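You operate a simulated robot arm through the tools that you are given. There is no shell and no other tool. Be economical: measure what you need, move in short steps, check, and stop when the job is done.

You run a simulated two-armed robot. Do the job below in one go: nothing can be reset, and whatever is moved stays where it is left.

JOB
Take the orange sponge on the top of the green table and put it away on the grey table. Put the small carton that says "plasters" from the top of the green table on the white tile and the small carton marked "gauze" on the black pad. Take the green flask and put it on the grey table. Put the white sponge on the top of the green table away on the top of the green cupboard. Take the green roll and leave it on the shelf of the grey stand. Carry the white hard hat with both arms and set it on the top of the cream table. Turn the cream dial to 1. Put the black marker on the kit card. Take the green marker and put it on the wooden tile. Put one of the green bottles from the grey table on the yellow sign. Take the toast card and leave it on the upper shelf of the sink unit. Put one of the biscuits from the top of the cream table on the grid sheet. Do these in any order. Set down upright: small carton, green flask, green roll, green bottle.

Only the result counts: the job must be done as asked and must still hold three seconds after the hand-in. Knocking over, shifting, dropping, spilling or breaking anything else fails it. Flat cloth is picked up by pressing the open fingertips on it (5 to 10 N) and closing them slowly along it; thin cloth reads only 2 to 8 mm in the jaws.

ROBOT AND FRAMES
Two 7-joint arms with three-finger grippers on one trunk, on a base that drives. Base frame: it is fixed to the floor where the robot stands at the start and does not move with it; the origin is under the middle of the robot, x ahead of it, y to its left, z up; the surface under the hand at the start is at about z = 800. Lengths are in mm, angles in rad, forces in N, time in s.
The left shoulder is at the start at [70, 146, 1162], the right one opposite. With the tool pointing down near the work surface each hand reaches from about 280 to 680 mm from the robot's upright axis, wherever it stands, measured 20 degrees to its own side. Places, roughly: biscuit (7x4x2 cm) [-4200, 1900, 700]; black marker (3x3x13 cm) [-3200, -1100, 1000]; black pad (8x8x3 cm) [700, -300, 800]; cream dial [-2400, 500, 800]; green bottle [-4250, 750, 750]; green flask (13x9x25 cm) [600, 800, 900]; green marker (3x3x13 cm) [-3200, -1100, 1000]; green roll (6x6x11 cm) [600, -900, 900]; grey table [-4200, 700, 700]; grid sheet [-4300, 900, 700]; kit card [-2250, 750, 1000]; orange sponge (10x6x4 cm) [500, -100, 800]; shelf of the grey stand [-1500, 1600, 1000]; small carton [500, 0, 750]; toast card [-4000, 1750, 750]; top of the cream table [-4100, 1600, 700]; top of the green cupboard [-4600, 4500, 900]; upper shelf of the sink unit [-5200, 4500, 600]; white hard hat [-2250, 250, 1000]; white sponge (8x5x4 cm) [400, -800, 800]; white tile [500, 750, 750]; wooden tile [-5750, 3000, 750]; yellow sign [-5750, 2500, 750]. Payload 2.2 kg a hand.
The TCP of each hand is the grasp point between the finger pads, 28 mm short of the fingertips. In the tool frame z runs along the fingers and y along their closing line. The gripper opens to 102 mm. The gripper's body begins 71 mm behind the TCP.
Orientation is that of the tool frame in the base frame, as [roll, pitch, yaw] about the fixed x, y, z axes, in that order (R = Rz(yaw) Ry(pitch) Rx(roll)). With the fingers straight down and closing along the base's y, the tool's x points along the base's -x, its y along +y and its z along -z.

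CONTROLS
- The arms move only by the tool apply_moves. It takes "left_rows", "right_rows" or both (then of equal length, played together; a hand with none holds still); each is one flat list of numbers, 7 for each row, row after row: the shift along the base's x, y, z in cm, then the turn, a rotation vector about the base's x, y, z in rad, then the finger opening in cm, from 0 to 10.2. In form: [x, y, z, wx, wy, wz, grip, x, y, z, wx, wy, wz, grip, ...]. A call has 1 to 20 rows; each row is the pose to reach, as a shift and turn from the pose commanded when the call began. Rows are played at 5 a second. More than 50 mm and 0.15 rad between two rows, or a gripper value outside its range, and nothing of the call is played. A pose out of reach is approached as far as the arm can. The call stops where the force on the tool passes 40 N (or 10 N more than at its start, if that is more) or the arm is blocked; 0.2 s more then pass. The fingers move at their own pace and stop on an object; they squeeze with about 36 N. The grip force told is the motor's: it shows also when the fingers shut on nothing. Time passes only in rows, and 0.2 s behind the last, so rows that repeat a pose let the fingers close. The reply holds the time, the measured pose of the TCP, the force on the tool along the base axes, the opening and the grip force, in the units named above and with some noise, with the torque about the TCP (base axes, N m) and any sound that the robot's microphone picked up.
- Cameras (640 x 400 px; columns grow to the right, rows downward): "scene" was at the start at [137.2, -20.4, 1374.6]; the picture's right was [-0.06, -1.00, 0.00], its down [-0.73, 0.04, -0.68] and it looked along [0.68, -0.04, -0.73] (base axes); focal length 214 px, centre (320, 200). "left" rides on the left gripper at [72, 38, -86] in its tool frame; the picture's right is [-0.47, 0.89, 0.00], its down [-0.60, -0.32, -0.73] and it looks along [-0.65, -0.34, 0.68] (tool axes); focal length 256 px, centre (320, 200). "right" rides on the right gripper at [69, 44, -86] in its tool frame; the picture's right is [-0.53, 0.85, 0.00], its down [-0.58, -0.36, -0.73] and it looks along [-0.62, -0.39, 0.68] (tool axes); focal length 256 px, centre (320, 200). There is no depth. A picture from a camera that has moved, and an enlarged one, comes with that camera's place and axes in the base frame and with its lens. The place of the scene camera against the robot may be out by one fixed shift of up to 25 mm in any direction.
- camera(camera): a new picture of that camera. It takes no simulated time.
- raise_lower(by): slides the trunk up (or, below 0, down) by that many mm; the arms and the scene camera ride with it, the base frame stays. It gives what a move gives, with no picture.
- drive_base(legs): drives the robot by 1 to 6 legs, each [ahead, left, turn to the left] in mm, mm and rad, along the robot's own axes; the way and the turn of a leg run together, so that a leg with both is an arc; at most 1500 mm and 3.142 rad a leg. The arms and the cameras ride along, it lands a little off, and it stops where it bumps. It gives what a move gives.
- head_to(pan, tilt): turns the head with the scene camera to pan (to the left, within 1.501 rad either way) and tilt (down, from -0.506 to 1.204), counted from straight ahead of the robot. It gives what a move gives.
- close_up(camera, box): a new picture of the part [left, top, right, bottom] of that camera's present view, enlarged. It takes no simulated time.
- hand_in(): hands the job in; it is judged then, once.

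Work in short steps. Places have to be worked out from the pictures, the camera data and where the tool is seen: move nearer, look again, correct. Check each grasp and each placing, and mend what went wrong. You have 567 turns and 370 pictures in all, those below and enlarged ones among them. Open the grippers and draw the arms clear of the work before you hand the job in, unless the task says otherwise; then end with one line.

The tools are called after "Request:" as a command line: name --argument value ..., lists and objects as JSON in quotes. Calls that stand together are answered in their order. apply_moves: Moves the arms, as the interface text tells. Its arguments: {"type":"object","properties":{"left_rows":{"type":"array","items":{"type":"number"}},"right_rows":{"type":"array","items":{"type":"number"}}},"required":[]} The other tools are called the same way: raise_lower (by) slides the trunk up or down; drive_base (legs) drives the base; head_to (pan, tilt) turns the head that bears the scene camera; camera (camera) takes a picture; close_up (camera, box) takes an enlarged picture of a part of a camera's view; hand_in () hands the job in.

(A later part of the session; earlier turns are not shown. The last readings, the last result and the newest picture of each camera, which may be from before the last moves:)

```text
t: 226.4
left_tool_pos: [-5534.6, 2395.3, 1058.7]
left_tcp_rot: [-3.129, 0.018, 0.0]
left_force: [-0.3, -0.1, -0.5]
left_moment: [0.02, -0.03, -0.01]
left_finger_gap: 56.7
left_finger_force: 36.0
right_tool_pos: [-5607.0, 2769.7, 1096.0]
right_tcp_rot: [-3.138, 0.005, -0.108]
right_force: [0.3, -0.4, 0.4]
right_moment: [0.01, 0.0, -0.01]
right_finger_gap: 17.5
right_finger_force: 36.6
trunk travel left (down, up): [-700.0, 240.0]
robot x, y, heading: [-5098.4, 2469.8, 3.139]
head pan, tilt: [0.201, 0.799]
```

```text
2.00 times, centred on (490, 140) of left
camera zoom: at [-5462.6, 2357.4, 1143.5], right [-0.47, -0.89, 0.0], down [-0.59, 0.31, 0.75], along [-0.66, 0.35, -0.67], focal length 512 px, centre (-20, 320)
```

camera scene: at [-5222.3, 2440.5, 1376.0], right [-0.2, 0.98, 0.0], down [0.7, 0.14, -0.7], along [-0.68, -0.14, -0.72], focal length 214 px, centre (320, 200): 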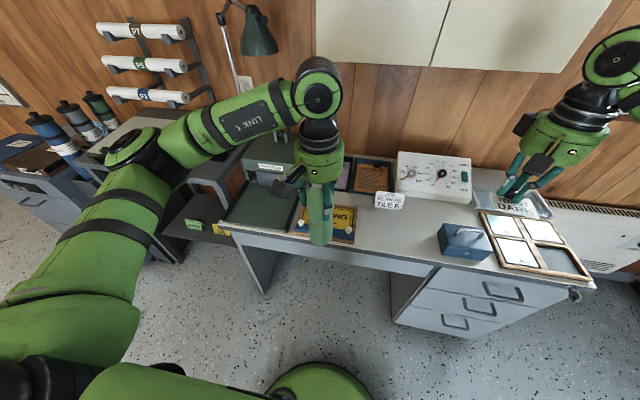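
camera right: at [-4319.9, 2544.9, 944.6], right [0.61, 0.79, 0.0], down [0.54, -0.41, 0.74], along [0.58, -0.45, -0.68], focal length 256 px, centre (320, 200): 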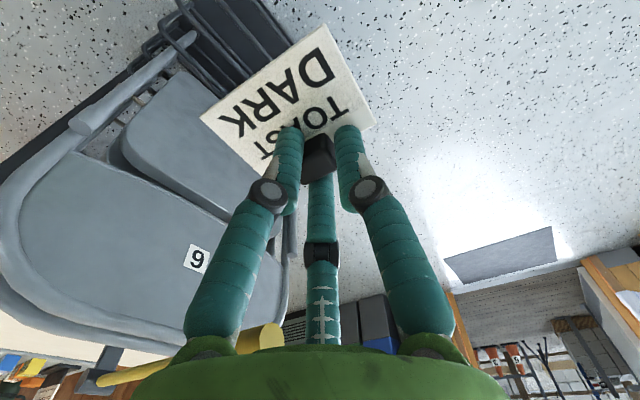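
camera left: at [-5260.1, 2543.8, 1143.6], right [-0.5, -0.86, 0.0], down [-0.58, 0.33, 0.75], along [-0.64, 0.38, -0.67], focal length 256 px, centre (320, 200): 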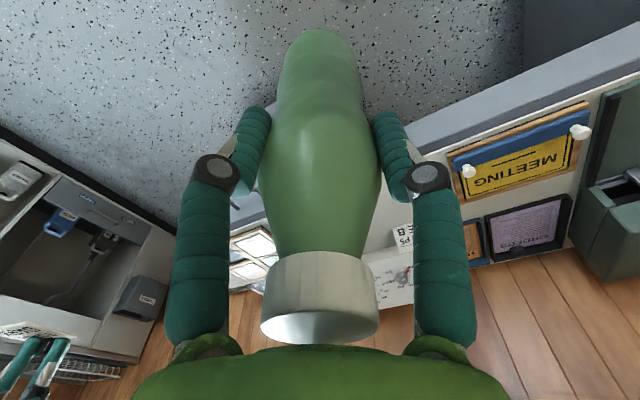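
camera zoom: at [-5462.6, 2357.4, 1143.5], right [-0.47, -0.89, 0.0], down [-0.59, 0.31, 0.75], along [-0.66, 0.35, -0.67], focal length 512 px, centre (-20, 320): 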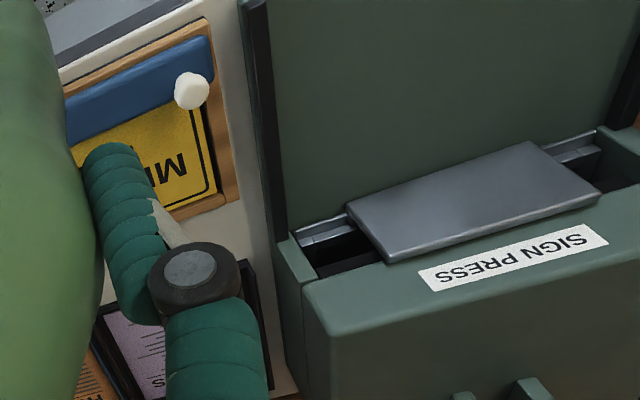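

The hand hides the sign; I move the bottle 130 mm to the right to see it.

Request:
apply_moves --left_rows '[0, 4, 0, 0, 0, 0, 4, 0, 8, 0, 0, 0, 0, 4, 0, 11, 0, 0, 0, 0, 4]'

Request:
close_up --camera "scene" --box '[220, 150, 420, 275]'

Request:
close_up --camera "left" --box '[340, 40, 640, 240]'

```text
t: 227.2
left_tool_pos: [-5536.4, 2506.6, 1057.0]
left_tcp_rot: [-3.131, 0.018, 0.0]
left_force: [0.6, 0.2, -0.6]
left_moment: [-0.02, -0.03, -0.01]
left_finger_gap: 56.4
left_finger_force: 35.3
right_tool_pos: [-5606.0, 2770.1, 1096.7]
right_tcp_rot: [-3.139, 0.005, -0.107]
right_force: [0.1, 0.0, -1.0]
right_moment: [0.01, 0.02, 0.0]
right_finger_gap: 17.3
right_finger_force: 36.5
trunk travel left (down, up): [-700.0, 240.0]
robot x, y, heading: [-5099.3, 2470.4, 3.138]
head pan, tilt: [0.201, 0.799]
```

```text
3.20 times, centred on (320, 212) of scene
camera zoom: at [-5221.6, 2442.1, 1376.0], right [-0.2, 0.98, 0.0], down [0.7, 0.14, -0.7], along [-0.68, -0.14, -0.72], focal length 686 px, centre (320, 160)
```

zoom: 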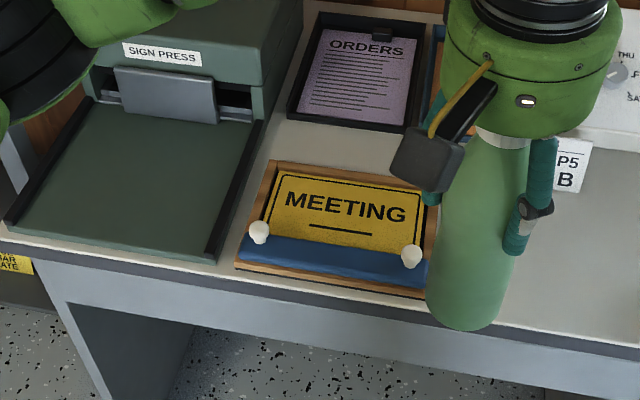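

```text
2.00 times, centred on (490, 140) of left
camera zoom: at [-5462.7, 2468.0, 1141.6], right [-0.46, -0.89, 0.0], down [-0.59, 0.31, 0.75], along [-0.66, 0.35, -0.67], focal length 512 px, centre (-20, 320)
```

zoom: 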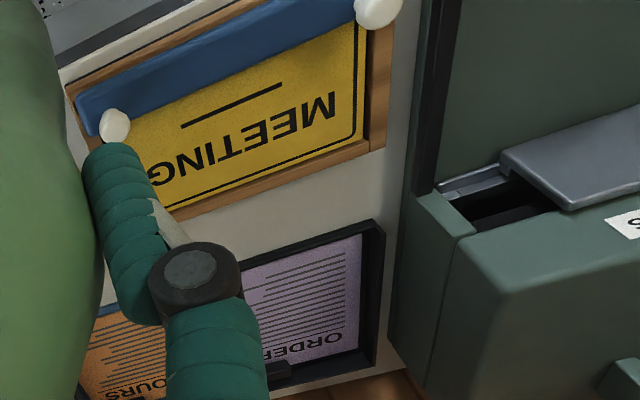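

The exposed yellow area is about x -5705…-5797, y 2287…2458. I carry the bottle to [-5755,2370] and lower part way.

Request:
apply_moves --left_rows '[-4, -2.5, 0, 0, 0, 0, 4, -8, -5, 0, 0, 0, 0, 4, -12, -7.5, 0, 0, 0, 0, 4, -16, -10, 0, 0, 0, 0, 4, -20, -12.5, 0, 0, 0, 0, 4, -21.9, -13.6, -3, 0, 0, 0, 4, -21.9, -13.6, -8, 0, 0, 0, 4, -21.9, -13.6, -13, 0, 0, 0, 4]'

Request:
close_up --camera "scene" --box '[220, 130, 420, 255]'

Request:
camera --camera "left"

```text
t: 229.0
left_tool_pos: [-5746.1, 2369.8, 929.7]
left_tcp_rot: [-3.131, 0.019, -0.002]
left_force: [0.0, 0.3, -0.9]
left_moment: [-0.02, 0.03, -0.01]
left_finger_gap: 56.3
left_finger_force: 36.5
left hand out of reach, approached as far as the arm can: row 5, 6, 7, 8
right_tool_pos: [-5606.2, 2772.1, 1096.2]
right_tcp_rot: [-3.138, 0.005, -0.11]
right_force: [-0.3, 0.1, -0.3]
right_moment: [-0.01, -0.01, 0.0]
right_finger_gap: 17.2
right_finger_force: 35.5
trunk travel left (down, up): [-700.0, 240.0]
robot x, y, heading: [-5100.0, 2474.5, 3.14]
head pan, tilt: [0.201, 0.799]
```

```text
3.20 times, centred on (320, 192) of scene
camera zoom: at [-5222.6, 2442.0, 1376.0], right [-0.2, 0.98, 0.0], down [0.7, 0.14, -0.7], along [-0.68, -0.14, -0.72], focal length 686 px, centre (320, 224)
```

zoom: 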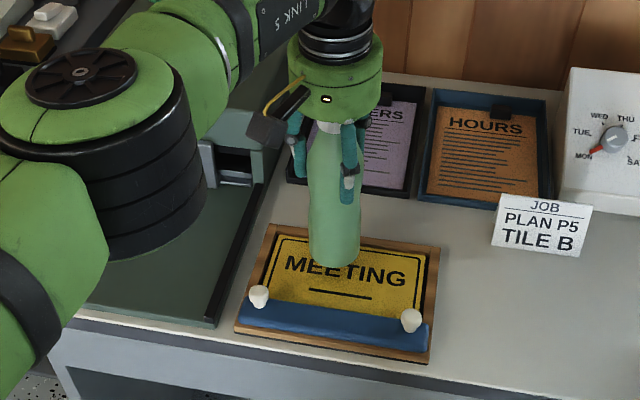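

```text
253 pictures are left
camera left: at [-5674.2, 2331.0, 1013.3], right [-0.47, -0.88, 0.0], down [-0.59, 0.31, 0.75], along [-0.66, 0.35, -0.67], focal length 256 px, centre (320, 200)
```

left: 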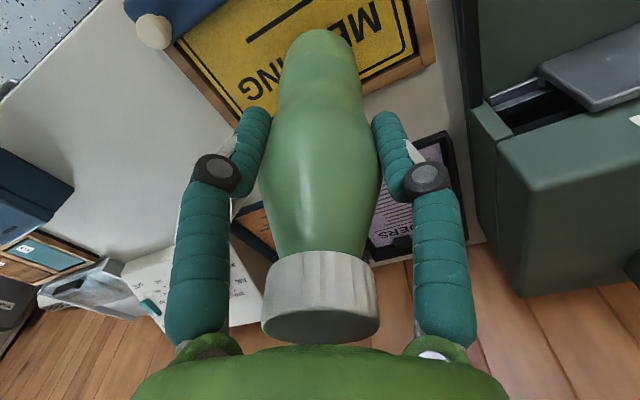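

Well placed over the sign. I lower slowly to contact.

Request:
apply_moves --left_rows '[0, 0, -2, 0, 0, 0, 4, 0, 0, -3, 0, 0, 0, 4, 0, 0, -3.4, 0, 0, 0, 4, 0, 0, -3.7, 0, 0, 0, 4]'

```text
t: 230.0
left_tool_pos: [-5744.6, 2369.1, 896.1]
left_tcp_rot: [-3.129, 0.028, 0.001]
left_force: [-5.0, 0.5, 26.1]
left_moment: [0.01, 0.02, 0.03]
left_finger_gap: 56.6
left_finger_force: 36.4
right_tool_pos: [-5603.2, 2771.3, 1098.1]
right_tcp_rot: [-3.138, 0.008, -0.108]
right_force: [0.8, 1.1, 0.1]
right_moment: [0.02, -0.03, -0.02]
right_finger_gap: 17.3
right_finger_force: 35.4
trunk travel left (down, up): [-700.0, 240.0]
robot x, y, heading: [-5100.8, 2467.9, 3.138]
head pan, tilt: [0.201, 0.799]
```

Contact. I ease off 2 mm, open wide and lift straight up.

Request:
apply_moves --left_rows '[0, 0, 0.25, 0, 0, 0, 4, 0, 0, 0.25, 0, 0, 0, 6.5, 0, 0, 0.25, 0, 0, 0, 8.5, 0, 0, 0.25, 0, 0, 0, 10.2, 0, 0, 4, 0, 0, 0, 10.2, 0, 0, 8, 0, 0, 0, 10.2, 0, 0, 12, 0, 0, 0, 10.2, 0, 0, 15, 0, 0, 0, 10.2]'

Request:
close_up --camera "scene" --box '[220, 130, 420, 255]'

```text
t: 231.8
left_tool_pos: [-5740.2, 2368.9, 1040.6]
left_tcp_rot: [-3.129, 0.019, -0.001]
left_force: [-0.2, 0.7, 0.8]
left_moment: [0.06, -0.03, -0.01]
left_finger_gap: 101.9
left_finger_force: 0.0
left hand out of reach, approached as far as the arm can: row 6, 7, 8
right_tool_pos: [-5604.9, 2769.6, 1097.1]
right_tcp_rot: [-3.139, 0.009, -0.108]
right_force: [0.0, -0.6, -0.5]
right_moment: [0.01, 0.02, 0.0]
right_finger_gap: 17.5
right_finger_force: 35.5
trunk travel left (down, up): [-700.0, 240.0]
robot x, y, heading: [-5099.9, 2473.3, 3.139]
head pan, tilt: [0.201, 0.799]
```

```text
3.20 times, centred on (320, 192) of scene
camera zoom: at [-5220.9, 2441.0, 1376.1], right [-0.2, 0.98, 0.0], down [0.7, 0.14, -0.7], along [-0.68, -0.14, -0.72], focal length 686 px, centre (320, 224)
```

zoom: 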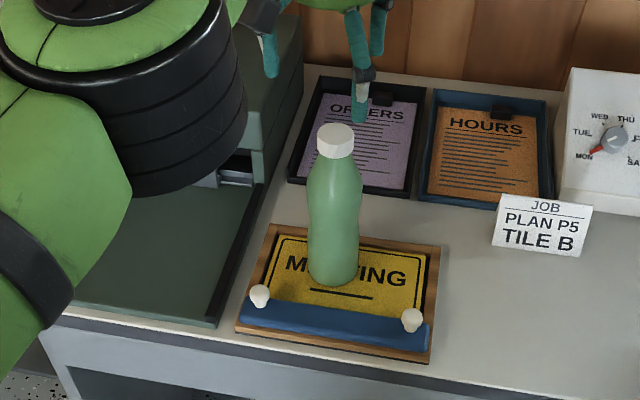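

Bottle stands on the sign. I look at the tray with the wooden tile for later, then retract the left hand.

Request:
close_up --camera "scene" --box '[420, 160, 620, 300]'

Request:
apply_moves --left_rows '[4, 0, 1, 0, 0, 0, 10.2, 8, 0, 2, 0, 0, 0, 10.2, 12, 0, 2, 0, 0, 0, 10.2, 16, 0, 2, 0, 0, 0, 10.2, 20, 1, 2, 0, 0, 0, 10.2, 24, 2, 2, 0, 0, 0, 10.2]'

```text
2.86 times, centred on (520, 230) of scene
camera zoom: at [-5220.9, 2441.0, 1376.1], right [-0.2, 0.98, 0.0], down [0.7, 0.14, -0.7], along [-0.68, -0.14, -0.72], focal length 613 px, centre (-251, 114)
```

zoom: 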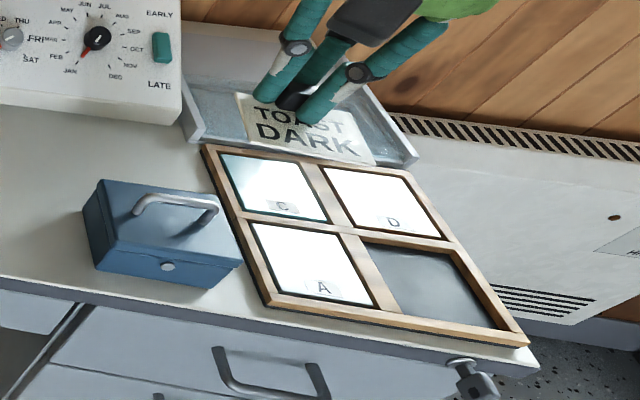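

```text
t: 233.2
left_tool_pos: [-5519.8, 2390.4, 1063.7]
left_tcp_rot: [-3.115, -0.01, 0.09]
left_force: [8.4, 2.2, -1.9]
left_moment: [-0.26, 0.89, -0.03]
left_finger_gap: 102.1
left_finger_force: 0.0
left hand out of reach, approached as far as the arm can: row 1, 2, 3
right_tool_pos: [-5606.7, 2775.3, 1095.3]
right_tcp_rot: [-3.14, 0.003, -0.11]
right_force: [-2.0, 1.9, -0.3]
right_moment: [-0.05, -0.13, 0.01]
right_finger_gap: 17.8
right_finger_force: 36.0
trunk travel left (down, up): [-700.0, 240.0]
robot x, y, heading: [-5099.4, 2473.0, 3.134]
head pan, tilt: [0.201, 0.799]
```

The left hand reports a small side force; I check with pictures.

Request:
camera --camera "scene"

Request:
camera --camera "left"

```text
250 pictures are left
camera scene: at [-5223.0, 2447.0, 1375.9], right [-0.19, 0.98, 0.0], down [0.7, 0.14, -0.7], along [-0.68, -0.14, -0.72], focal length 214 px, centre (320, 200)
```

scene: 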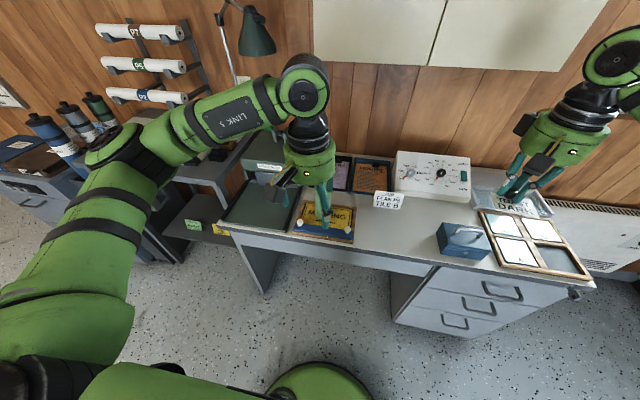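

```text
249 pictures are left
camera left: at [-5446.2, 2357.0, 1150.1], right [-0.38, -0.92, -0.03], down [-0.64, 0.24, 0.73], along [-0.67, 0.3, -0.68], focal length 256 px, centre (320, 200)
```

left: 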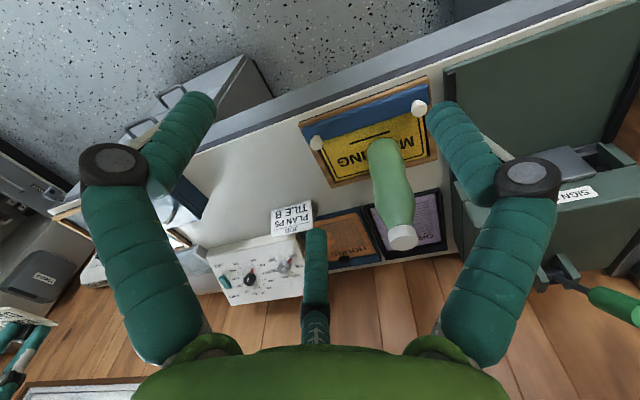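

The bottle is fine. I settle the arm and read again.

Request:
apply_moves --left_rows '[0, 0, 0, 0, 0, 0, 10.2, 0, 0, 0, 0, 0, 0, 10.2]'

```text
t: 233.8
left_tool_pos: [-5500.6, 2389.6, 1059.6]
left_tcp_rot: [-3.129, 0.018, 0.001]
left_force: [0.1, 0.2, 0.1]
left_moment: [-0.02, 0.02, 0.02]
left_finger_gap: 102.0
left_finger_force: 0.1
right_tool_pos: [-5606.4, 2770.6, 1096.9]
right_tcp_rot: [-3.138, 0.005, -0.109]
right_force: [0.1, 0.1, -1.0]
right_moment: [0.0, -0.01, 0.01]
right_finger_gap: 17.4
right_finger_force: 36.1
trunk travel left (down, up): [-700.0, 240.0]
robot x, y, heading: [-5098.5, 2471.1, 3.14]
head pan, tilt: [0.201, 0.799]
```

Settled. Next the toast card to the sink unit: back away, turn right to face +y and look.

Request:
drive_base --legs '[[-320, 0, 0], [0, 0, -1.57], [500, 0, 0]]'

Request:
head_to --pan 0.2 --tilt 0.5

Request:
camera --camera "scene"

```text
t: 242.1
left_tool_pos: [-4899.4, 3361.3, 1060.5]
left_tcp_rot: [-3.13, 0.018, -1.524]
left_force: [0.2, 0.1, -0.2]
left_moment: [0.01, 0.03, 0.04]
left_finger_gap: 101.8
left_finger_force: 0.0
right_tool_pos: [-4523.9, 3485.0, 1098.1]
right_tcp_rot: [-3.136, 0.007, -1.634]
right_force: [0.2, 0.4, -0.7]
right_moment: [0.01, 0.03, -0.02]
right_finger_gap: 17.4
right_finger_force: 35.8
trunk travel left (down, up): [-700.0, 240.0]
robot x, y, heading: [-4795.8, 2962.0, 1.617]
head pan, tilt: [0.201, 0.799]
```

```text
t: 242.9
left_tool_pos: [-4898.6, 3361.2, 1061.0]
left_tcp_rot: [-3.129, 0.018, -1.525]
left_force: [-0.4, -1.8, -0.1]
left_moment: [-0.02, 0.0, 0.01]
left_finger_gap: 102.2
left_finger_force: 0.1
right_tool_pos: [-4524.6, 3486.0, 1096.7]
right_tcp_rot: [-3.136, 0.004, -1.633]
right_force: [-0.1, 0.4, 0.1]
right_moment: [0.01, -0.01, 0.01]
right_finger_gap: 17.5
right_finger_force: 35.4
trunk travel left (down, up): [-700.0, 240.0]
robot x, y, heading: [-4796.2, 2965.4, 1.611]
head pan, tilt: [0.201, 0.499]
```

```text
248 pictures are left
camera scene: at [-4814.6, 3089.0, 1401.9], right [0.97, 0.24, 0.0], down [0.12, -0.47, -0.88], along [-0.21, 0.85, -0.48], focal length 214 px, centre (320, 200)
```

scene: 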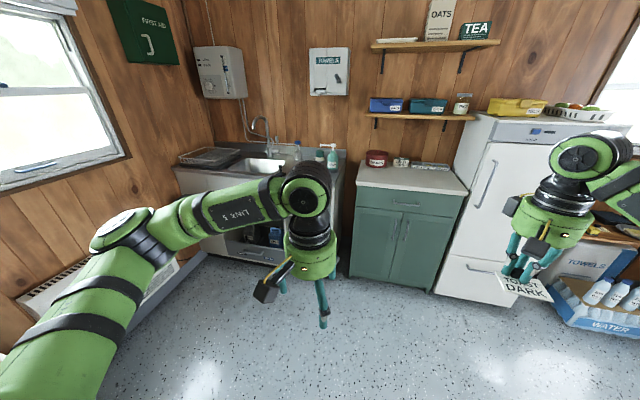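

Request:
drive_base --legs '[[0, 300, -0.04]]'

Request:
apply_moves --left_rows '[-4, -1, 2, 0, 0, 0, 10.2, -8, -2, 4, 0, 0, 0, 10.2, -12, -3, 6, 0, 0, 0, 10.2, -16, -4, 8, 0, 0, 0, 10.2]'

Request:
head_to --pan 0.0 --tilt 0.6

Request:
camera --camera "scene"

```text
t: 245.0
left_tool_pos: [-5186.0, 3358.4, 1060.6]
left_tcp_rot: [-3.129, 0.02, -1.565]
left_force: [0.0, 0.2, -0.3]
left_moment: [0.01, -0.01, -0.03]
left_finger_gap: 101.9
left_finger_force: 0.1
right_tool_pos: [-4805.4, 3467.0, 1097.9]
right_tcp_rot: [-3.136, 0.005, -1.674]
right_force: [0.1, -0.5, -0.3]
right_moment: [-0.04, -0.02, 0.0]
right_finger_gap: 17.3
right_finger_force: 36.0
trunk travel left (down, up): [-700.0, 240.0]
robot x, y, heading: [-5104.6, 2959.7, 1.569]
head pan, tilt: [0.201, 0.499]
```

```text
t: 246.0
left_tool_pos: [-5350.0, 3318.9, 1144.9]
left_tcp_rot: [-3.128, 0.019, -1.567]
left_force: [0.4, -1.3, -0.1]
left_moment: [-0.01, -0.03, 0.0]
left_finger_gap: 102.0
left_finger_force: 0.1
right_tool_pos: [-4808.3, 3465.1, 1097.9]
right_tcp_rot: [-3.137, 0.007, -1.676]
right_force: [0.4, 0.0, -0.1]
right_moment: [0.01, 0.02, 0.02]
right_finger_gap: 17.3
right_finger_force: 36.4
trunk travel left (down, up): [-700.0, 240.0]
robot x, y, heading: [-5101.1, 2958.8, 1.57]
head pan, tilt: [0.201, 0.499]
```

```text
t: 246.7
left_tool_pos: [-5348.5, 3320.9, 1144.8]
left_tcp_rot: [-3.13, 0.02, -1.566]
left_force: [-0.3, 0.2, 0.5]
left_moment: [-0.01, 0.02, 0.02]
left_finger_gap: 102.0
left_finger_force: 0.1
right_tool_pos: [-4805.7, 3466.4, 1097.6]
right_tcp_rot: [-3.138, 0.007, -1.675]
right_force: [0.6, 0.0, -0.1]
right_moment: [0.0, 0.0, -0.01]
right_finger_gap: 17.5
right_finger_force: 35.4
trunk travel left (down, up): [-700.0, 240.0]
robot x, y, heading: [-5102.1, 2957.5, 1.571]
head pan, tilt: [0.0, 0.6]
```

```text
247 pictures are left
camera scene: at [-5093.6, 3082.4, 1392.9], right [1.0, 0.0, 0.0], down [0.0, -0.56, -0.83], along [0.0, 0.83, -0.56], focal length 214 px, centre (320, 200)
```

scene: 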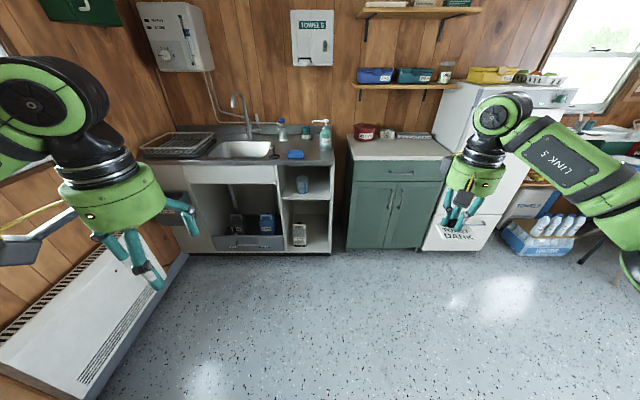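

Request:
close_up --camera "scene" --box '[150, 120, 350, 260]'

Request:
close_up --camera "scene" --box '[320, 60, 520, 260]'

```text
2.86 times, centred on (250, 190) of scene
camera zoom: at [-5093.6, 3082.4, 1392.9], right [1.0, 0.0, 0.0], down [0.0, -0.56, -0.83], along [0.0, 0.83, -0.56], focal length 613 px, centre (520, 229)
```

zoom: 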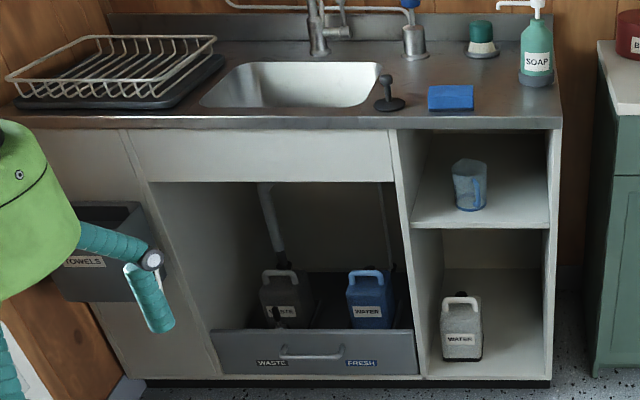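

```text
2.00 times, centred on (420, 160) of scene
camera zoom: at [-5093.6, 3082.4, 1392.9], right [1.0, 0.0, 0.0], down [0.0, -0.56, -0.83], along [0.0, 0.83, -0.56], focal length 429 px, centre (120, 280)
```

zoom: 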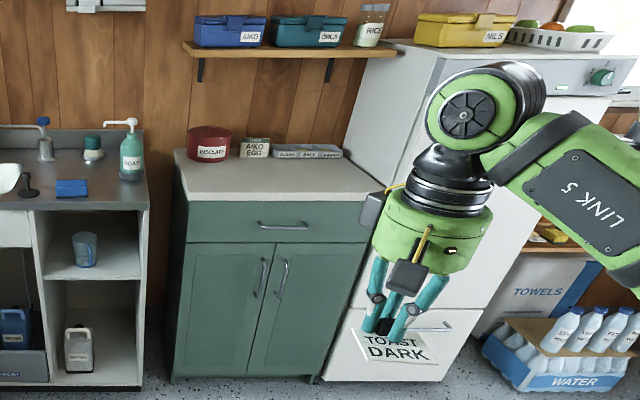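

The upper shelf is the open cubby at the unit's right (front edge y≈4285, x≈-5350…-5023, z≈600), with a mug near [-5215,4365]. I drive closer.

Request:
drive_base --legs '[[650, 180, 0]]'

Request:
raise_lower --by -250

Request:
head_to --pan -0.1 --tilt 0.7

Request:
camera --camera "scene"

Request:
camera --camera "right"

```text
t: 250.5
left_tool_pos: [-5543.9, 3972.7, 1144.7]
left_tcp_rot: [-3.13, 0.02, -1.548]
left_force: [0.4, -0.1, 1.2]
left_moment: [-0.02, 0.01, -0.02]
left_finger_gap: 102.1
left_finger_force: 0.2
right_tool_pos: [-5005.1, 4127.3, 1096.8]
right_tcp_rot: [-3.138, 0.006, -1.656]
right_force: [0.6, 0.1, -0.9]
right_moment: [-0.03, 0.02, 0.0]
right_finger_gap: 17.5
right_finger_force: 36.1
trunk travel left (down, up): [-700.0, 240.0]
robot x, y, heading: [-5293.5, 3614.1, 1.59]
head pan, tilt: [0.0, 0.6]
```

```text
t: 253.1
left_tool_pos: [-5545.1, 3972.0, 893.9]
left_tcp_rot: [-3.128, 0.019, -1.547]
left_force: [0.8, -0.6, 0.2]
left_moment: [-0.03, 0.01, 0.02]
left_finger_gap: 101.9
left_finger_force: 0.1
right_tool_pos: [-5005.2, 4127.8, 845.9]
right_tcp_rot: [-3.136, 0.004, -1.656]
right_force: [0.3, 0.9, 0.7]
right_moment: [0.0, -0.01, -0.06]
right_finger_gap: 17.3
right_finger_force: 36.4
trunk travel left (down, up): [-450.0, 490.0]
robot x, y, heading: [-5291.9, 3615.8, 1.589]
head pan, tilt: [0.0, 0.6]
```

```text
t: 253.8
left_tool_pos: [-5545.2, 3972.4, 896.1]
left_tcp_rot: [-3.129, 0.02, -1.547]
left_force: [-0.3, 0.3, -0.3]
left_moment: [0.01, -0.02, -0.06]
left_finger_gap: 101.7
left_finger_force: 0.1
right_tool_pos: [-5005.7, 4127.1, 846.6]
right_tcp_rot: [-3.136, 0.005, -1.656]
right_force: [-0.3, -0.4, -0.3]
right_moment: [0.01, 0.03, -0.02]
right_finger_gap: 17.4
right_finger_force: 35.8
trunk travel left (down, up): [-450.0, 490.0]
robot x, y, heading: [-5288.8, 3617.2, 1.588]
head pan, tilt: [-0.099, 0.7]
```

```text
244 pictures are left
camera scene: at [-5278.2, 3734.3, 1134.3], right [1.0, -0.08, 0.0], down [-0.05, -0.64, -0.77], along [0.06, 0.76, -0.64], focal length 214 px, centre (320, 200)
```

scene: 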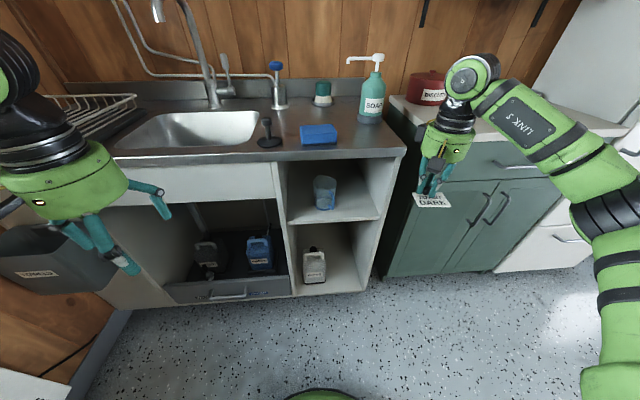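

```text
243 pictures are left
camera right: at [-5055.5, 4062.3, 932.5], right [-0.8, 0.6, 0.0], down [0.41, 0.54, 0.74], along [0.45, 0.59, -0.68], focal length 256 px, centre (320, 200)
```

right: 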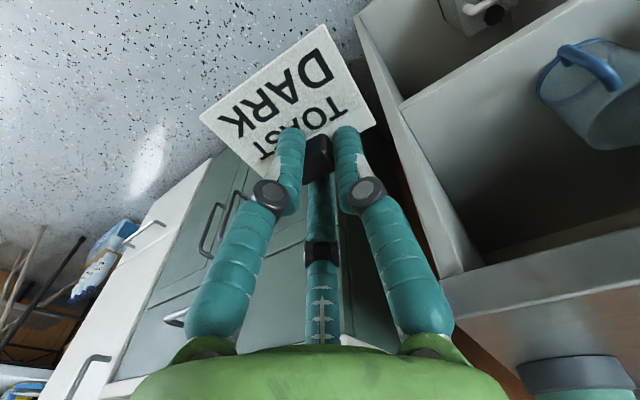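

I'll set the card at x≈-5112 with the hand tilted ~50° forward under the counter edge. First tilt and align in front of the cubby.

Request:
apply_moves --right_rows '[-2, -1, -1, 0.15, 0, 0, 0, -4, -2, -2, 0.3, 0, 0, 0, -6, -3, -4, 0.45, 0, 0, 0, -8, -3, -6, 0.6, 0, 0, 0, -10, -3, -9, 0.75, 0, 0, 0, -10.7, -3, -13, 0.9, 0, 0, 0]'

Request:
camera --camera "scene"

Request:
camera --camera "right"

```text
t: 255.2
left_tool_pos: [-5544.3, 3973.5, 895.0]
left_tcp_rot: [-3.129, 0.019, -1.548]
left_force: [0.8, 0.2, -0.1]
left_moment: [-0.03, 0.03, 0.01]
left_finger_gap: 101.9
left_finger_force: 0.0
right_tool_pos: [-5112.3, 4098.1, 714.2]
right_tcp_rot: [3.033, 0.9, -1.713]
right_force: [-0.4, 0.2, 0.2]
right_moment: [0.02, 0.02, 0.01]
right_finger_gap: 17.3
right_finger_force: 36.4
trunk travel left (down, up): [-450.0, 490.0]
robot x, y, heading: [-5290.5, 3617.5, 1.593]
head pan, tilt: [-0.099, 0.7]
```

```text
242 pictures are left
camera scene: at [-5277.5, 3734.4, 1134.3], right [1.0, -0.08, 0.0], down [-0.05, -0.64, -0.76], along [0.06, 0.76, -0.64], focal length 214 px, centre (320, 200)
```

scene: 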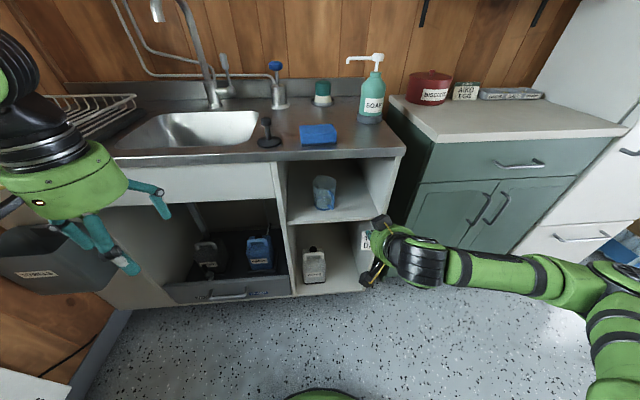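

```text
241 pictures are left
camera right: at [-5162.6, 3989.8, 716.7], right [-0.8, 0.38, 0.48], down [0.41, -0.24, 0.88], along [0.45, 0.89, 0.04], focal length 256 px, centre (320, 200)
```

right: 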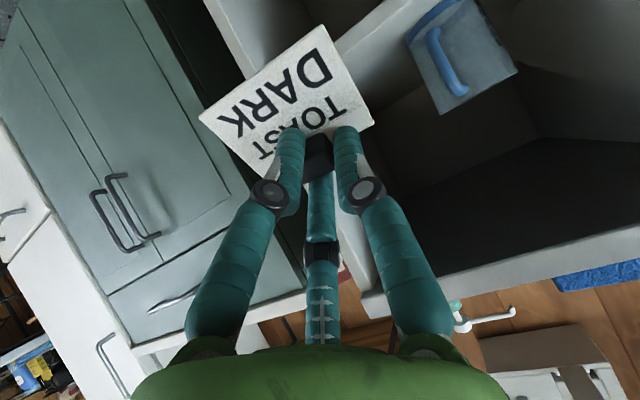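

Aligned right of the mug. I move straight in to y≈4300 while coming down slightly.

Request:
apply_moves --right_rows '[0, 4.5, 0, 0, 0, 0, 0, 0, 9, 0, 0, 0, 0, 0, 0, 13, -0.5, 0, 0, 0, 0, 0, 17, -1, 0, 0, 0, 0, 0, 20.3, -1.5, 0, 0, 0, 0]'

Request:
close_up --camera "scene" --box '[260, 120, 440, 300]'

Request:
camera --camera "right"

```text
t: 256.4
left_tool_pos: [-5546.3, 3972.6, 894.9]
left_tcp_rot: [-3.129, 0.018, -1.547]
left_force: [-0.5, -0.4, 0.0]
left_moment: [-0.01, 0.01, 0.01]
left_finger_gap: 102.1
left_finger_force: 0.1
right_tool_pos: [-5112.6, 4302.7, 701.7]
right_tcp_rot: [3.04, 0.901, -1.708]
right_force: [0.0, 0.6, -0.4]
right_moment: [-0.01, 0.01, -0.02]
right_finger_gap: 17.6
right_finger_force: 36.1
trunk travel left (down, up): [-450.0, 490.0]
robot x, y, heading: [-5289.6, 3617.5, 1.593]
head pan, tilt: [-0.099, 0.7]
```

```text
2.22 times, centred on (350, 210) of scene
camera zoom: at [-5278.5, 3734.8, 1134.2], right [1.0, -0.08, 0.0], down [-0.05, -0.64, -0.76], along [0.06, 0.76, -0.64], focal length 477 px, centre (253, 178)
```

zoom: 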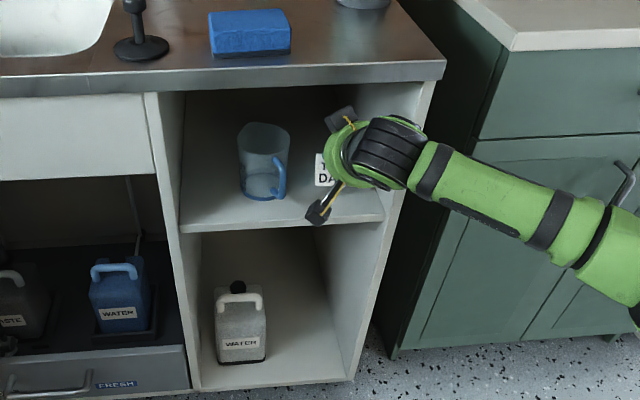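

```text
239 pictures are left
camera right: at [-5161.7, 4194.7, 702.7], right [-0.8, 0.38, 0.47], down [0.41, -0.24, 0.88], along [0.44, 0.89, 0.04], focal length 256 px, centre (320, 200)
```

right: 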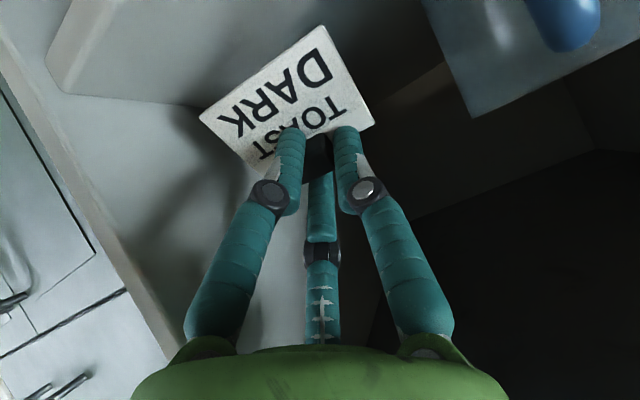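

The card is inside the cubby. I lower until its near edge touches the shelf.

Request:
apply_moves --right_rows '[0, 0, -1, 0, 0, 0, 0, 0, 0, -2, 0, 0, 0, 0, 0, 0, -2.5, 0, 0, 0, 0]'

Request:
camera --camera "right"

```text
t: 257.1
left_tool_pos: [-5545.7, 3971.5, 894.2]
left_tcp_rot: [-3.13, 0.019, -1.548]
left_force: [0.0, -0.2, 0.1]
left_moment: [0.0, 0.03, 0.04]
left_finger_gap: 101.9
left_finger_force: 0.0
right_tool_pos: [-5113.6, 4301.7, 674.0]
right_tcp_rot: [3.039, 0.901, -1.708]
right_force: [0.3, 0.7, -0.4]
right_moment: [0.01, -0.04, 0.01]
right_finger_gap: 17.5
right_finger_force: 36.5
trunk travel left (down, up): [-450.0, 490.0]
robot x, y, heading: [-5290.6, 3615.1, 1.59]
head pan, tilt: [-0.099, 0.7]
```

```text
238 pictures are left
camera right: at [-5163.2, 4194.0, 677.3], right [-0.8, 0.38, 0.47], down [0.41, -0.24, 0.88], along [0.45, 0.89, 0.04], focal length 256 px, centre (320, 200)
```

right: 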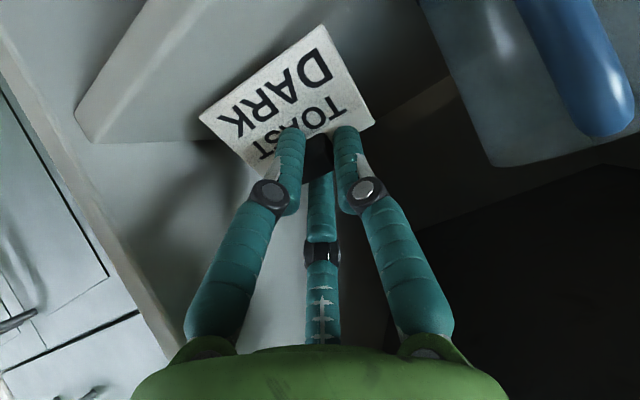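

Request:
apply_moves --right_rows '[0, 0, -0.5, 0, 0, 0, 0, 0, 0, -0.8, 0, 0, 0, 0, 0, 0, -1.1, 0, 0, 0, 0]'

```text
t: 257.9
left_tool_pos: [-5546.3, 3972.7, 894.5]
left_tcp_rot: [-3.128, 0.018, -1.547]
left_force: [0.4, 0.2, 0.2]
left_moment: [-0.02, -0.01, 0.01]
left_finger_gap: 101.9
left_finger_force: 0.1
right_tool_pos: [-5113.2, 4300.6, 668.7]
right_tcp_rot: [3.038, 0.906, -1.709]
right_force: [-0.8, 1.2, 6.4]
right_moment: [0.01, -0.21, 0.04]
right_finger_gap: 17.2
right_finger_force: 35.8
trunk travel left (down, up): [-450.0, 490.0]
robot x, y, heading: [-5291.0, 3615.9, 1.592]
head pan, tilt: [-0.099, 0.7]
```

Contact at 6 N. I open the fingers gently so that the card tips forward flat onto the shelf.

Request:
apply_moves --right_rows '[0, 0, 0, 0, 0, 0, 2.5, 0, 0, 0, 0, 0, 0, 3.5, 0, 0, 0, 0, 0, 0, 5, 0, 0, 0, 0, 0, 0, 5]'

Request:
camera --camera "right"

```text
t: 258.9
left_tool_pos: [-5545.2, 3972.4, 894.3]
left_tcp_rot: [-3.13, 0.021, -1.548]
left_force: [-0.1, -0.5, 0.2]
left_moment: [-0.03, -0.03, 0.02]
left_finger_gap: 102.1
left_finger_force: 0.0
right_tool_pos: [-5113.0, 4301.3, 665.9]
right_tcp_rot: [3.039, 0.903, -1.709]
right_force: [0.8, 0.1, -0.8]
right_moment: [0.01, -0.01, 0.0]
right_finger_gap: 50.1
right_finger_force: 0.1
trunk travel left (down, up): [-450.0, 490.0]
robot x, y, heading: [-5292.9, 3614.0, 1.593]
head pan, tilt: [-0.099, 0.7]
```

```text
237 pictures are left
camera right: at [-5162.7, 4193.4, 667.2], right [-0.8, 0.38, 0.47], down [0.41, -0.24, 0.88], along [0.45, 0.89, 0.04], focal length 256 px, centre (320, 200)
```

right: 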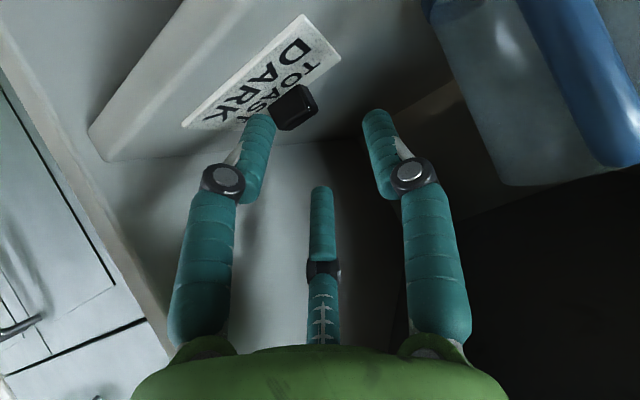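

The card lies flat on the shelf. I withdraw along the tool axis and out.

Request:
apply_moves --right_rows '[0, -2, 1.6, 0, 0, 0, 5, 0, -5, 3.5, 0, 0, 0, 5, 0, -9, 3.5, 0, 0, 0, 5, 0, -13.5, 3.5, 0, 0, 0, 5, 0, -18, 3.5, 0, 0, 0, 5, 0, -22.5, 4, 0, 0, 0, 8]'

Request:
close_up --camera "scene" --box '[260, 120, 440, 300]'

```text
t: 260.4
left_tool_pos: [-5545.0, 3973.3, 894.4]
left_tcp_rot: [-3.129, 0.019, -1.551]
left_force: [0.5, -0.3, 0.4]
left_moment: [-0.02, -0.02, 0.05]
left_finger_gap: 102.0
left_finger_force: 0.0
right_tool_pos: [-5113.6, 4076.5, 704.9]
right_tcp_rot: [3.036, 0.904, -1.709]
right_force: [0.1, 0.4, -0.3]
right_moment: [0.02, 0.01, 0.01]
right_finger_gap: 80.0
right_finger_force: 0.2
trunk travel left (down, up): [-450.0, 490.0]
robot x, y, heading: [-5290.6, 3617.2, 1.586]
head pan, tilt: [-0.099, 0.7]
```

```text
2.22 times, centred on (350, 210) of scene
camera zoom: at [-5278.3, 3733.7, 1134.3], right [1.0, -0.08, 0.0], down [-0.05, -0.64, -0.77], along [0.06, 0.76, -0.64], focal length 477 px, centre (253, 178)
```

zoom: 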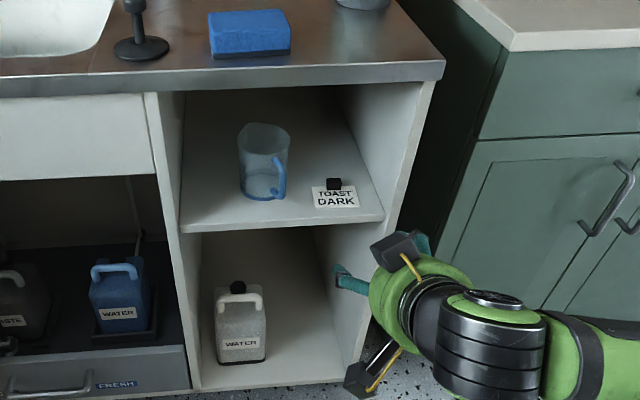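

Toast card done. I bring the right hand back upright and raise the trunk again.

Request:
apply_moves --right_rows '[0, -2, 3, -0.15, 0, 0, 8, 1, -4, 6, -0.3, 0, 0, 8, 2, -5, 9, -0.45, 0, 0, 8, 3, -5, 12, -0.6, 0, 0, 8, 4, -5, 14, -0.75, 0, 0, 8, 5, -5, 16, -0.9, 0, 0, 10.2]'

Request:
raise_lower --by 250

Request:
head_to --pan -1.45 --tilt 0.4

Request:
camera --camera "scene"

```text
t: 261.8
left_tool_pos: [-5545.6, 3972.3, 894.4]
left_tcp_rot: [-3.131, 0.02, -1.548]
left_force: [-0.4, 0.7, -0.2]
left_moment: [-0.03, 0.01, 0.04]
left_finger_gap: 102.1
left_finger_force: 0.1
right_tool_pos: [-5059.7, 4026.6, 865.1]
right_tcp_rot: [-3.137, 0.004, -1.655]
right_force: [-0.1, -0.6, 0.4]
right_moment: [0.0, -0.01, -0.02]
right_finger_gap: 102.2
right_finger_force: 0.2
right hand out of reach, approached as far as the arm can: row 1, 2
trunk travel left (down, up): [-450.0, 490.0]
robot x, y, heading: [-5291.6, 3614.7, 1.588]
head pan, tilt: [-0.099, 0.7]
```

```text
t: 264.3
left_tool_pos: [-5545.3, 3973.1, 1145.4]
left_tcp_rot: [-3.128, 0.02, -1.549]
left_force: [-0.1, -0.2, 0.7]
left_moment: [-0.04, 0.02, -0.01]
left_finger_gap: 102.1
left_finger_force: 0.0
right_tool_pos: [-5060.2, 4026.2, 1115.5]
right_tcp_rot: [-3.136, 0.005, -1.657]
right_force: [-0.2, -0.4, 1.2]
right_moment: [0.03, 0.0, 0.01]
right_finger_gap: 101.9
right_finger_force: 0.0
trunk travel left (down, up): [-700.0, 240.0]
robot x, y, heading: [-5289.2, 3612.5, 1.594]
head pan, tilt: [-0.099, 0.7]
```

```text
t: 265.8
left_tool_pos: [-5545.7, 3973.0, 1145.0]
left_tcp_rot: [-3.13, 0.018, -1.547]
left_force: [-0.2, -0.3, -0.2]
left_moment: [-0.01, 0.02, -0.01]
left_finger_gap: 101.9
left_finger_force: 0.1
right_tool_pos: [-5059.8, 4027.0, 1116.8]
right_tcp_rot: [-3.137, 0.004, -1.658]
right_force: [0.0, 0.0, -0.7]
right_moment: [0.0, 0.03, 0.01]
right_finger_gap: 102.0
right_finger_force: 0.1
trunk travel left (down, up): [-700.0, 240.0]
robot x, y, heading: [-5289.0, 3617.9, 1.594]
head pan, tilt: [-1.45, 0.4]
```

```text
235 pictures are left
camera scene: at [-5193.3, 3662.6, 1411.1], right [0.14, -0.99, 0.0], down [-0.39, -0.05, -0.92], along [0.91, 0.13, -0.39], focal length 214 px, centre (320, 200)
```

scene: 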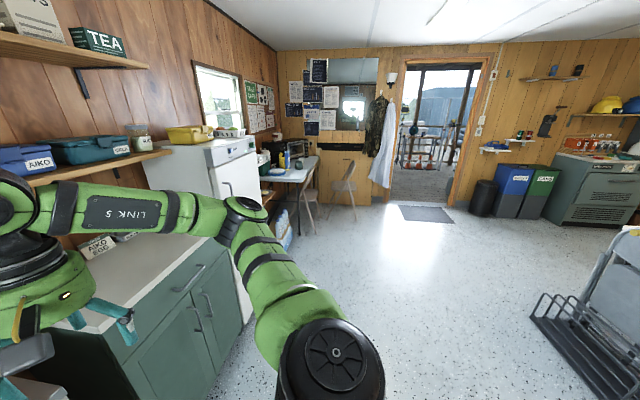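

Next the markers. I back away from the sink, turn to face -y, and travel round the tables.

Request:
drive_base --legs '[[-720, -300, 0], [0, 0, -1.58], [0, 0, -1.58]]'

Request:
drive_base --legs '[[0, 1000, 0], [0, 950, 0]]'

Request:
head_to --pan 0.0 --tilt 0.4

Request:
camera --camera "scene"

```text
t: 277.6
left_tool_pos: [-4735.3, 2540.4, 1143.8]
left_tcp_rot: [-3.129, 0.02, 1.6]
left_force: [0.5, -0.7, 1.1]
left_moment: [0.0, 0.04, 0.0]
left_finger_gap: 101.9
left_finger_force: 0.0
right_tool_pos: [-5220.9, 2483.7, 1115.8]
right_tcp_rot: [-3.136, 0.006, 1.49]
right_force: [0.0, 0.4, 0.3]
right_moment: [0.0, 0.0, -0.01]
right_finger_gap: 102.0
right_finger_force: 0.1
trunk travel left (down, up): [-700.0, 240.0]
robot x, y, heading: [-4990.4, 2898.7, -1.548]
head pan, tilt: [-1.45, 0.4]
```

```text
t: 287.4
left_tool_pos: [-2767.6, 2652.9, 1144.8]
left_tcp_rot: [-3.131, 0.02, 1.638]
left_force: [0.5, -0.1, -0.2]
left_moment: [-0.04, -0.04, 0.0]
left_finger_gap: 102.2
left_finger_force: 0.0
right_tool_pos: [-3251.0, 2575.2, 1114.7]
right_tcp_rot: [-3.139, 0.007, 1.53]
right_force: [0.4, 0.0, 0.0]
right_moment: [0.03, 0.0, -0.04]
right_finger_gap: 101.7
right_finger_force: 0.1
trunk travel left (down, up): [-700.0, 240.0]
robot x, y, heading: [-3036.0, 2997.7, -1.506]
head pan, tilt: [-1.45, 0.4]
```

```text
t: 288.9
left_tool_pos: [-2767.8, 2651.7, 1145.4]
left_tcp_rot: [-3.128, 0.019, 1.638]
left_force: [0.1, -0.5, 0.0]
left_moment: [0.01, -0.04, -0.02]
left_finger_gap: 102.0
left_finger_force: 0.1
right_tool_pos: [-3250.4, 2574.3, 1116.4]
right_tcp_rot: [-3.137, 0.006, 1.531]
right_force: [0.3, -0.2, -0.2]
right_moment: [-0.01, 0.01, -0.01]
right_finger_gap: 102.2
right_finger_force: 0.0
trunk travel left (down, up): [-700.0, 240.0]
robot x, y, heading: [-3037.2, 2997.8, -1.509]
head pan, tilt: [0.0, 0.4]
```

```text
234 pictures are left
camera scene: at [-3021.0, 2839.8, 1411.1], right [-1.0, -0.07, 0.0], down [-0.03, 0.39, -0.92], along [0.06, -0.92, -0.39], focal length 214 px, centre (320, 200)
```

scene: 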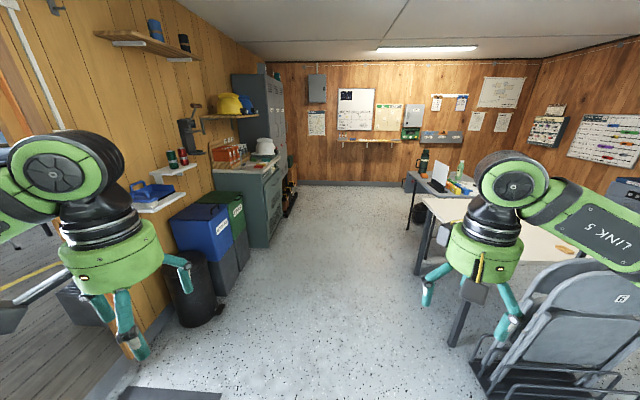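

The aisle is clear. I correct the heading and drive 2800 mm ahead to the ledge.

Request:
drive_base --legs '[[100, 0, -0.06], [1400, 0, 0], [1300, 0, 0]]'

Request:
head_to --pan 0.0 --tilt 0.3

Request:
camera --camera "scene"

```text
t: 303.0
left_tool_pos: [-2729.7, -194.0, 1145.8]
left_tcp_rot: [-3.13, 0.02, 1.621]
left_force: [-0.2, 0.3, 0.0]
left_moment: [0.0, 0.0, 0.0]
left_finger_gap: 102.1
left_finger_force: 0.1
right_tool_pos: [-3213.3, -262.3, 1115.5]
right_tcp_rot: [-3.136, 0.004, 1.512]
right_force: [-0.1, -0.2, -1.0]
right_moment: [-0.01, 0.01, 0.01]
right_finger_gap: 102.1
right_finger_force: 0.0
trunk travel left (down, up): [-700.0, 240.0]
robot x, y, heading: [-2993.2, 152.4, -1.522]
head pan, tilt: [0.0, 0.4]
```

```text
t: 303.7
left_tool_pos: [-2729.2, -195.8, 1144.4]
left_tcp_rot: [-3.13, 0.018, 1.621]
left_force: [0.7, 0.9, 0.5]
left_moment: [0.0, 0.01, 0.0]
left_finger_gap: 102.0
left_finger_force: 0.0
right_tool_pos: [-3214.0, -263.4, 1116.1]
right_tcp_rot: [-3.136, 0.005, 1.513]
right_force: [0.6, 0.4, -0.4]
right_moment: [0.0, -0.05, -0.03]
right_finger_gap: 101.9
right_finger_force: 0.1
trunk travel left (down, up): [-700.0, 240.0]
robot x, y, heading: [-2991.1, 153.0, -1.525]
head pan, tilt: [0.0, 0.3]
```

```text
233 pictures are left
camera scene: at [-2979.2, -3.5, 1420.3], right [-1.0, -0.05, 0.0], down [-0.01, 0.3, -0.96], along [0.05, -0.95, -0.3], focal length 214 px, centre (320, 200)
```

scene: 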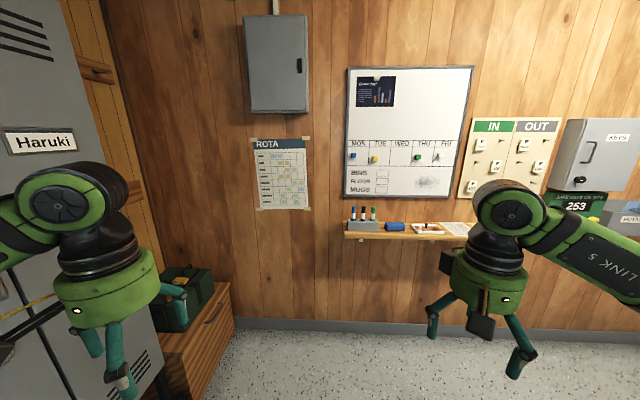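

Request:
close_up --camera "scene" --box '[330, 190, 480, 260]'

```text
4.27 times, centred on (405, 225) of scene
camera zoom: at [-2979.2, -3.5, 1420.3], right [-1.0, -0.05, 0.0], down [-0.01, 0.3, -0.96], along [0.05, -0.95, -0.3], focal length 915 px, centre (-43, 93)
```

zoom: 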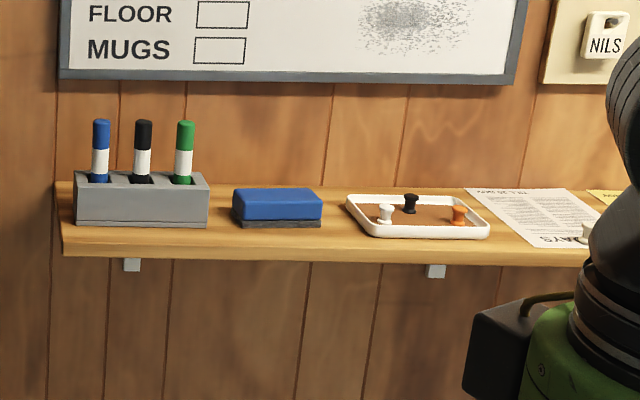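

Black and green markers stand in a grey holder on the ledge at about x≈-3150. I strafe right and drive closer to take the black one with the left hand.

Request:
drive_base --legs '[[0, -320, -0.04], [570, 0, 0]]'

Request:
camera --camera "left"

Request:
camera --camera "scene"

```text
t: 308.6
left_tool_pos: [-3057.1, -770.5, 1145.4]
left_tcp_rot: [-3.129, 0.02, 1.584]
left_force: [-0.1, 0.0, -0.3]
left_moment: [-0.02, -0.02, -0.02]
left_finger_gap: 101.8
left_finger_force: 0.1
right_tool_pos: [-3543.6, -819.5, 1116.8]
right_tcp_rot: [-3.135, 0.007, 1.475]
right_force: [-1.3, -0.7, -0.1]
right_moment: [0.03, -0.02, -0.06]
right_finger_gap: 102.2
right_finger_force: 0.2
trunk travel left (down, up): [-700.0, 240.0]
robot x, y, heading: [-3309.9, -412.5, -1.563]
head pan, tilt: [0.0, 0.3]
```

```text
231 pictures are left
camera left: at [-3020.1, -695.1, 1229.4], right [0.89, -0.45, 0.0], down [-0.3, -0.59, 0.75], along [-0.34, -0.67, -0.67], focal length 256 px, centre (320, 200)
```

left: 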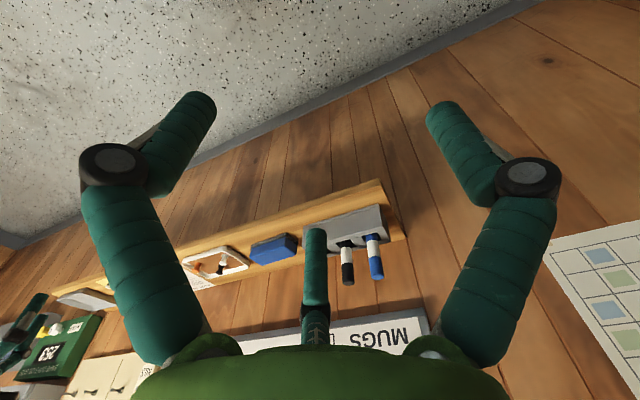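

```text
230 pictures are left
camera scene: at [-3298.8, -569.3, 1420.5], right [-1.0, -0.01, 0.0], down [0.0, 0.3, -0.96], along [0.01, -0.96, -0.3], focal length 214 px, centre (320, 200)
```

scene: 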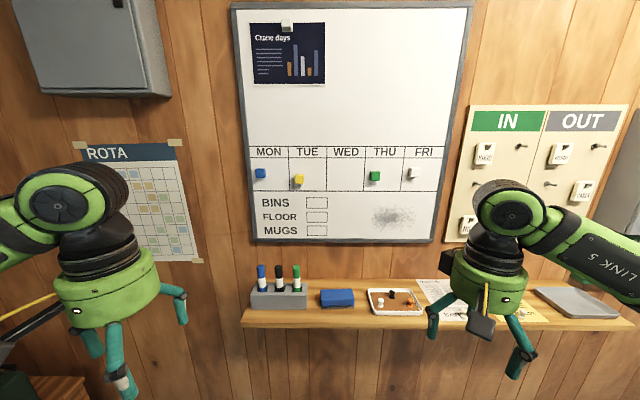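

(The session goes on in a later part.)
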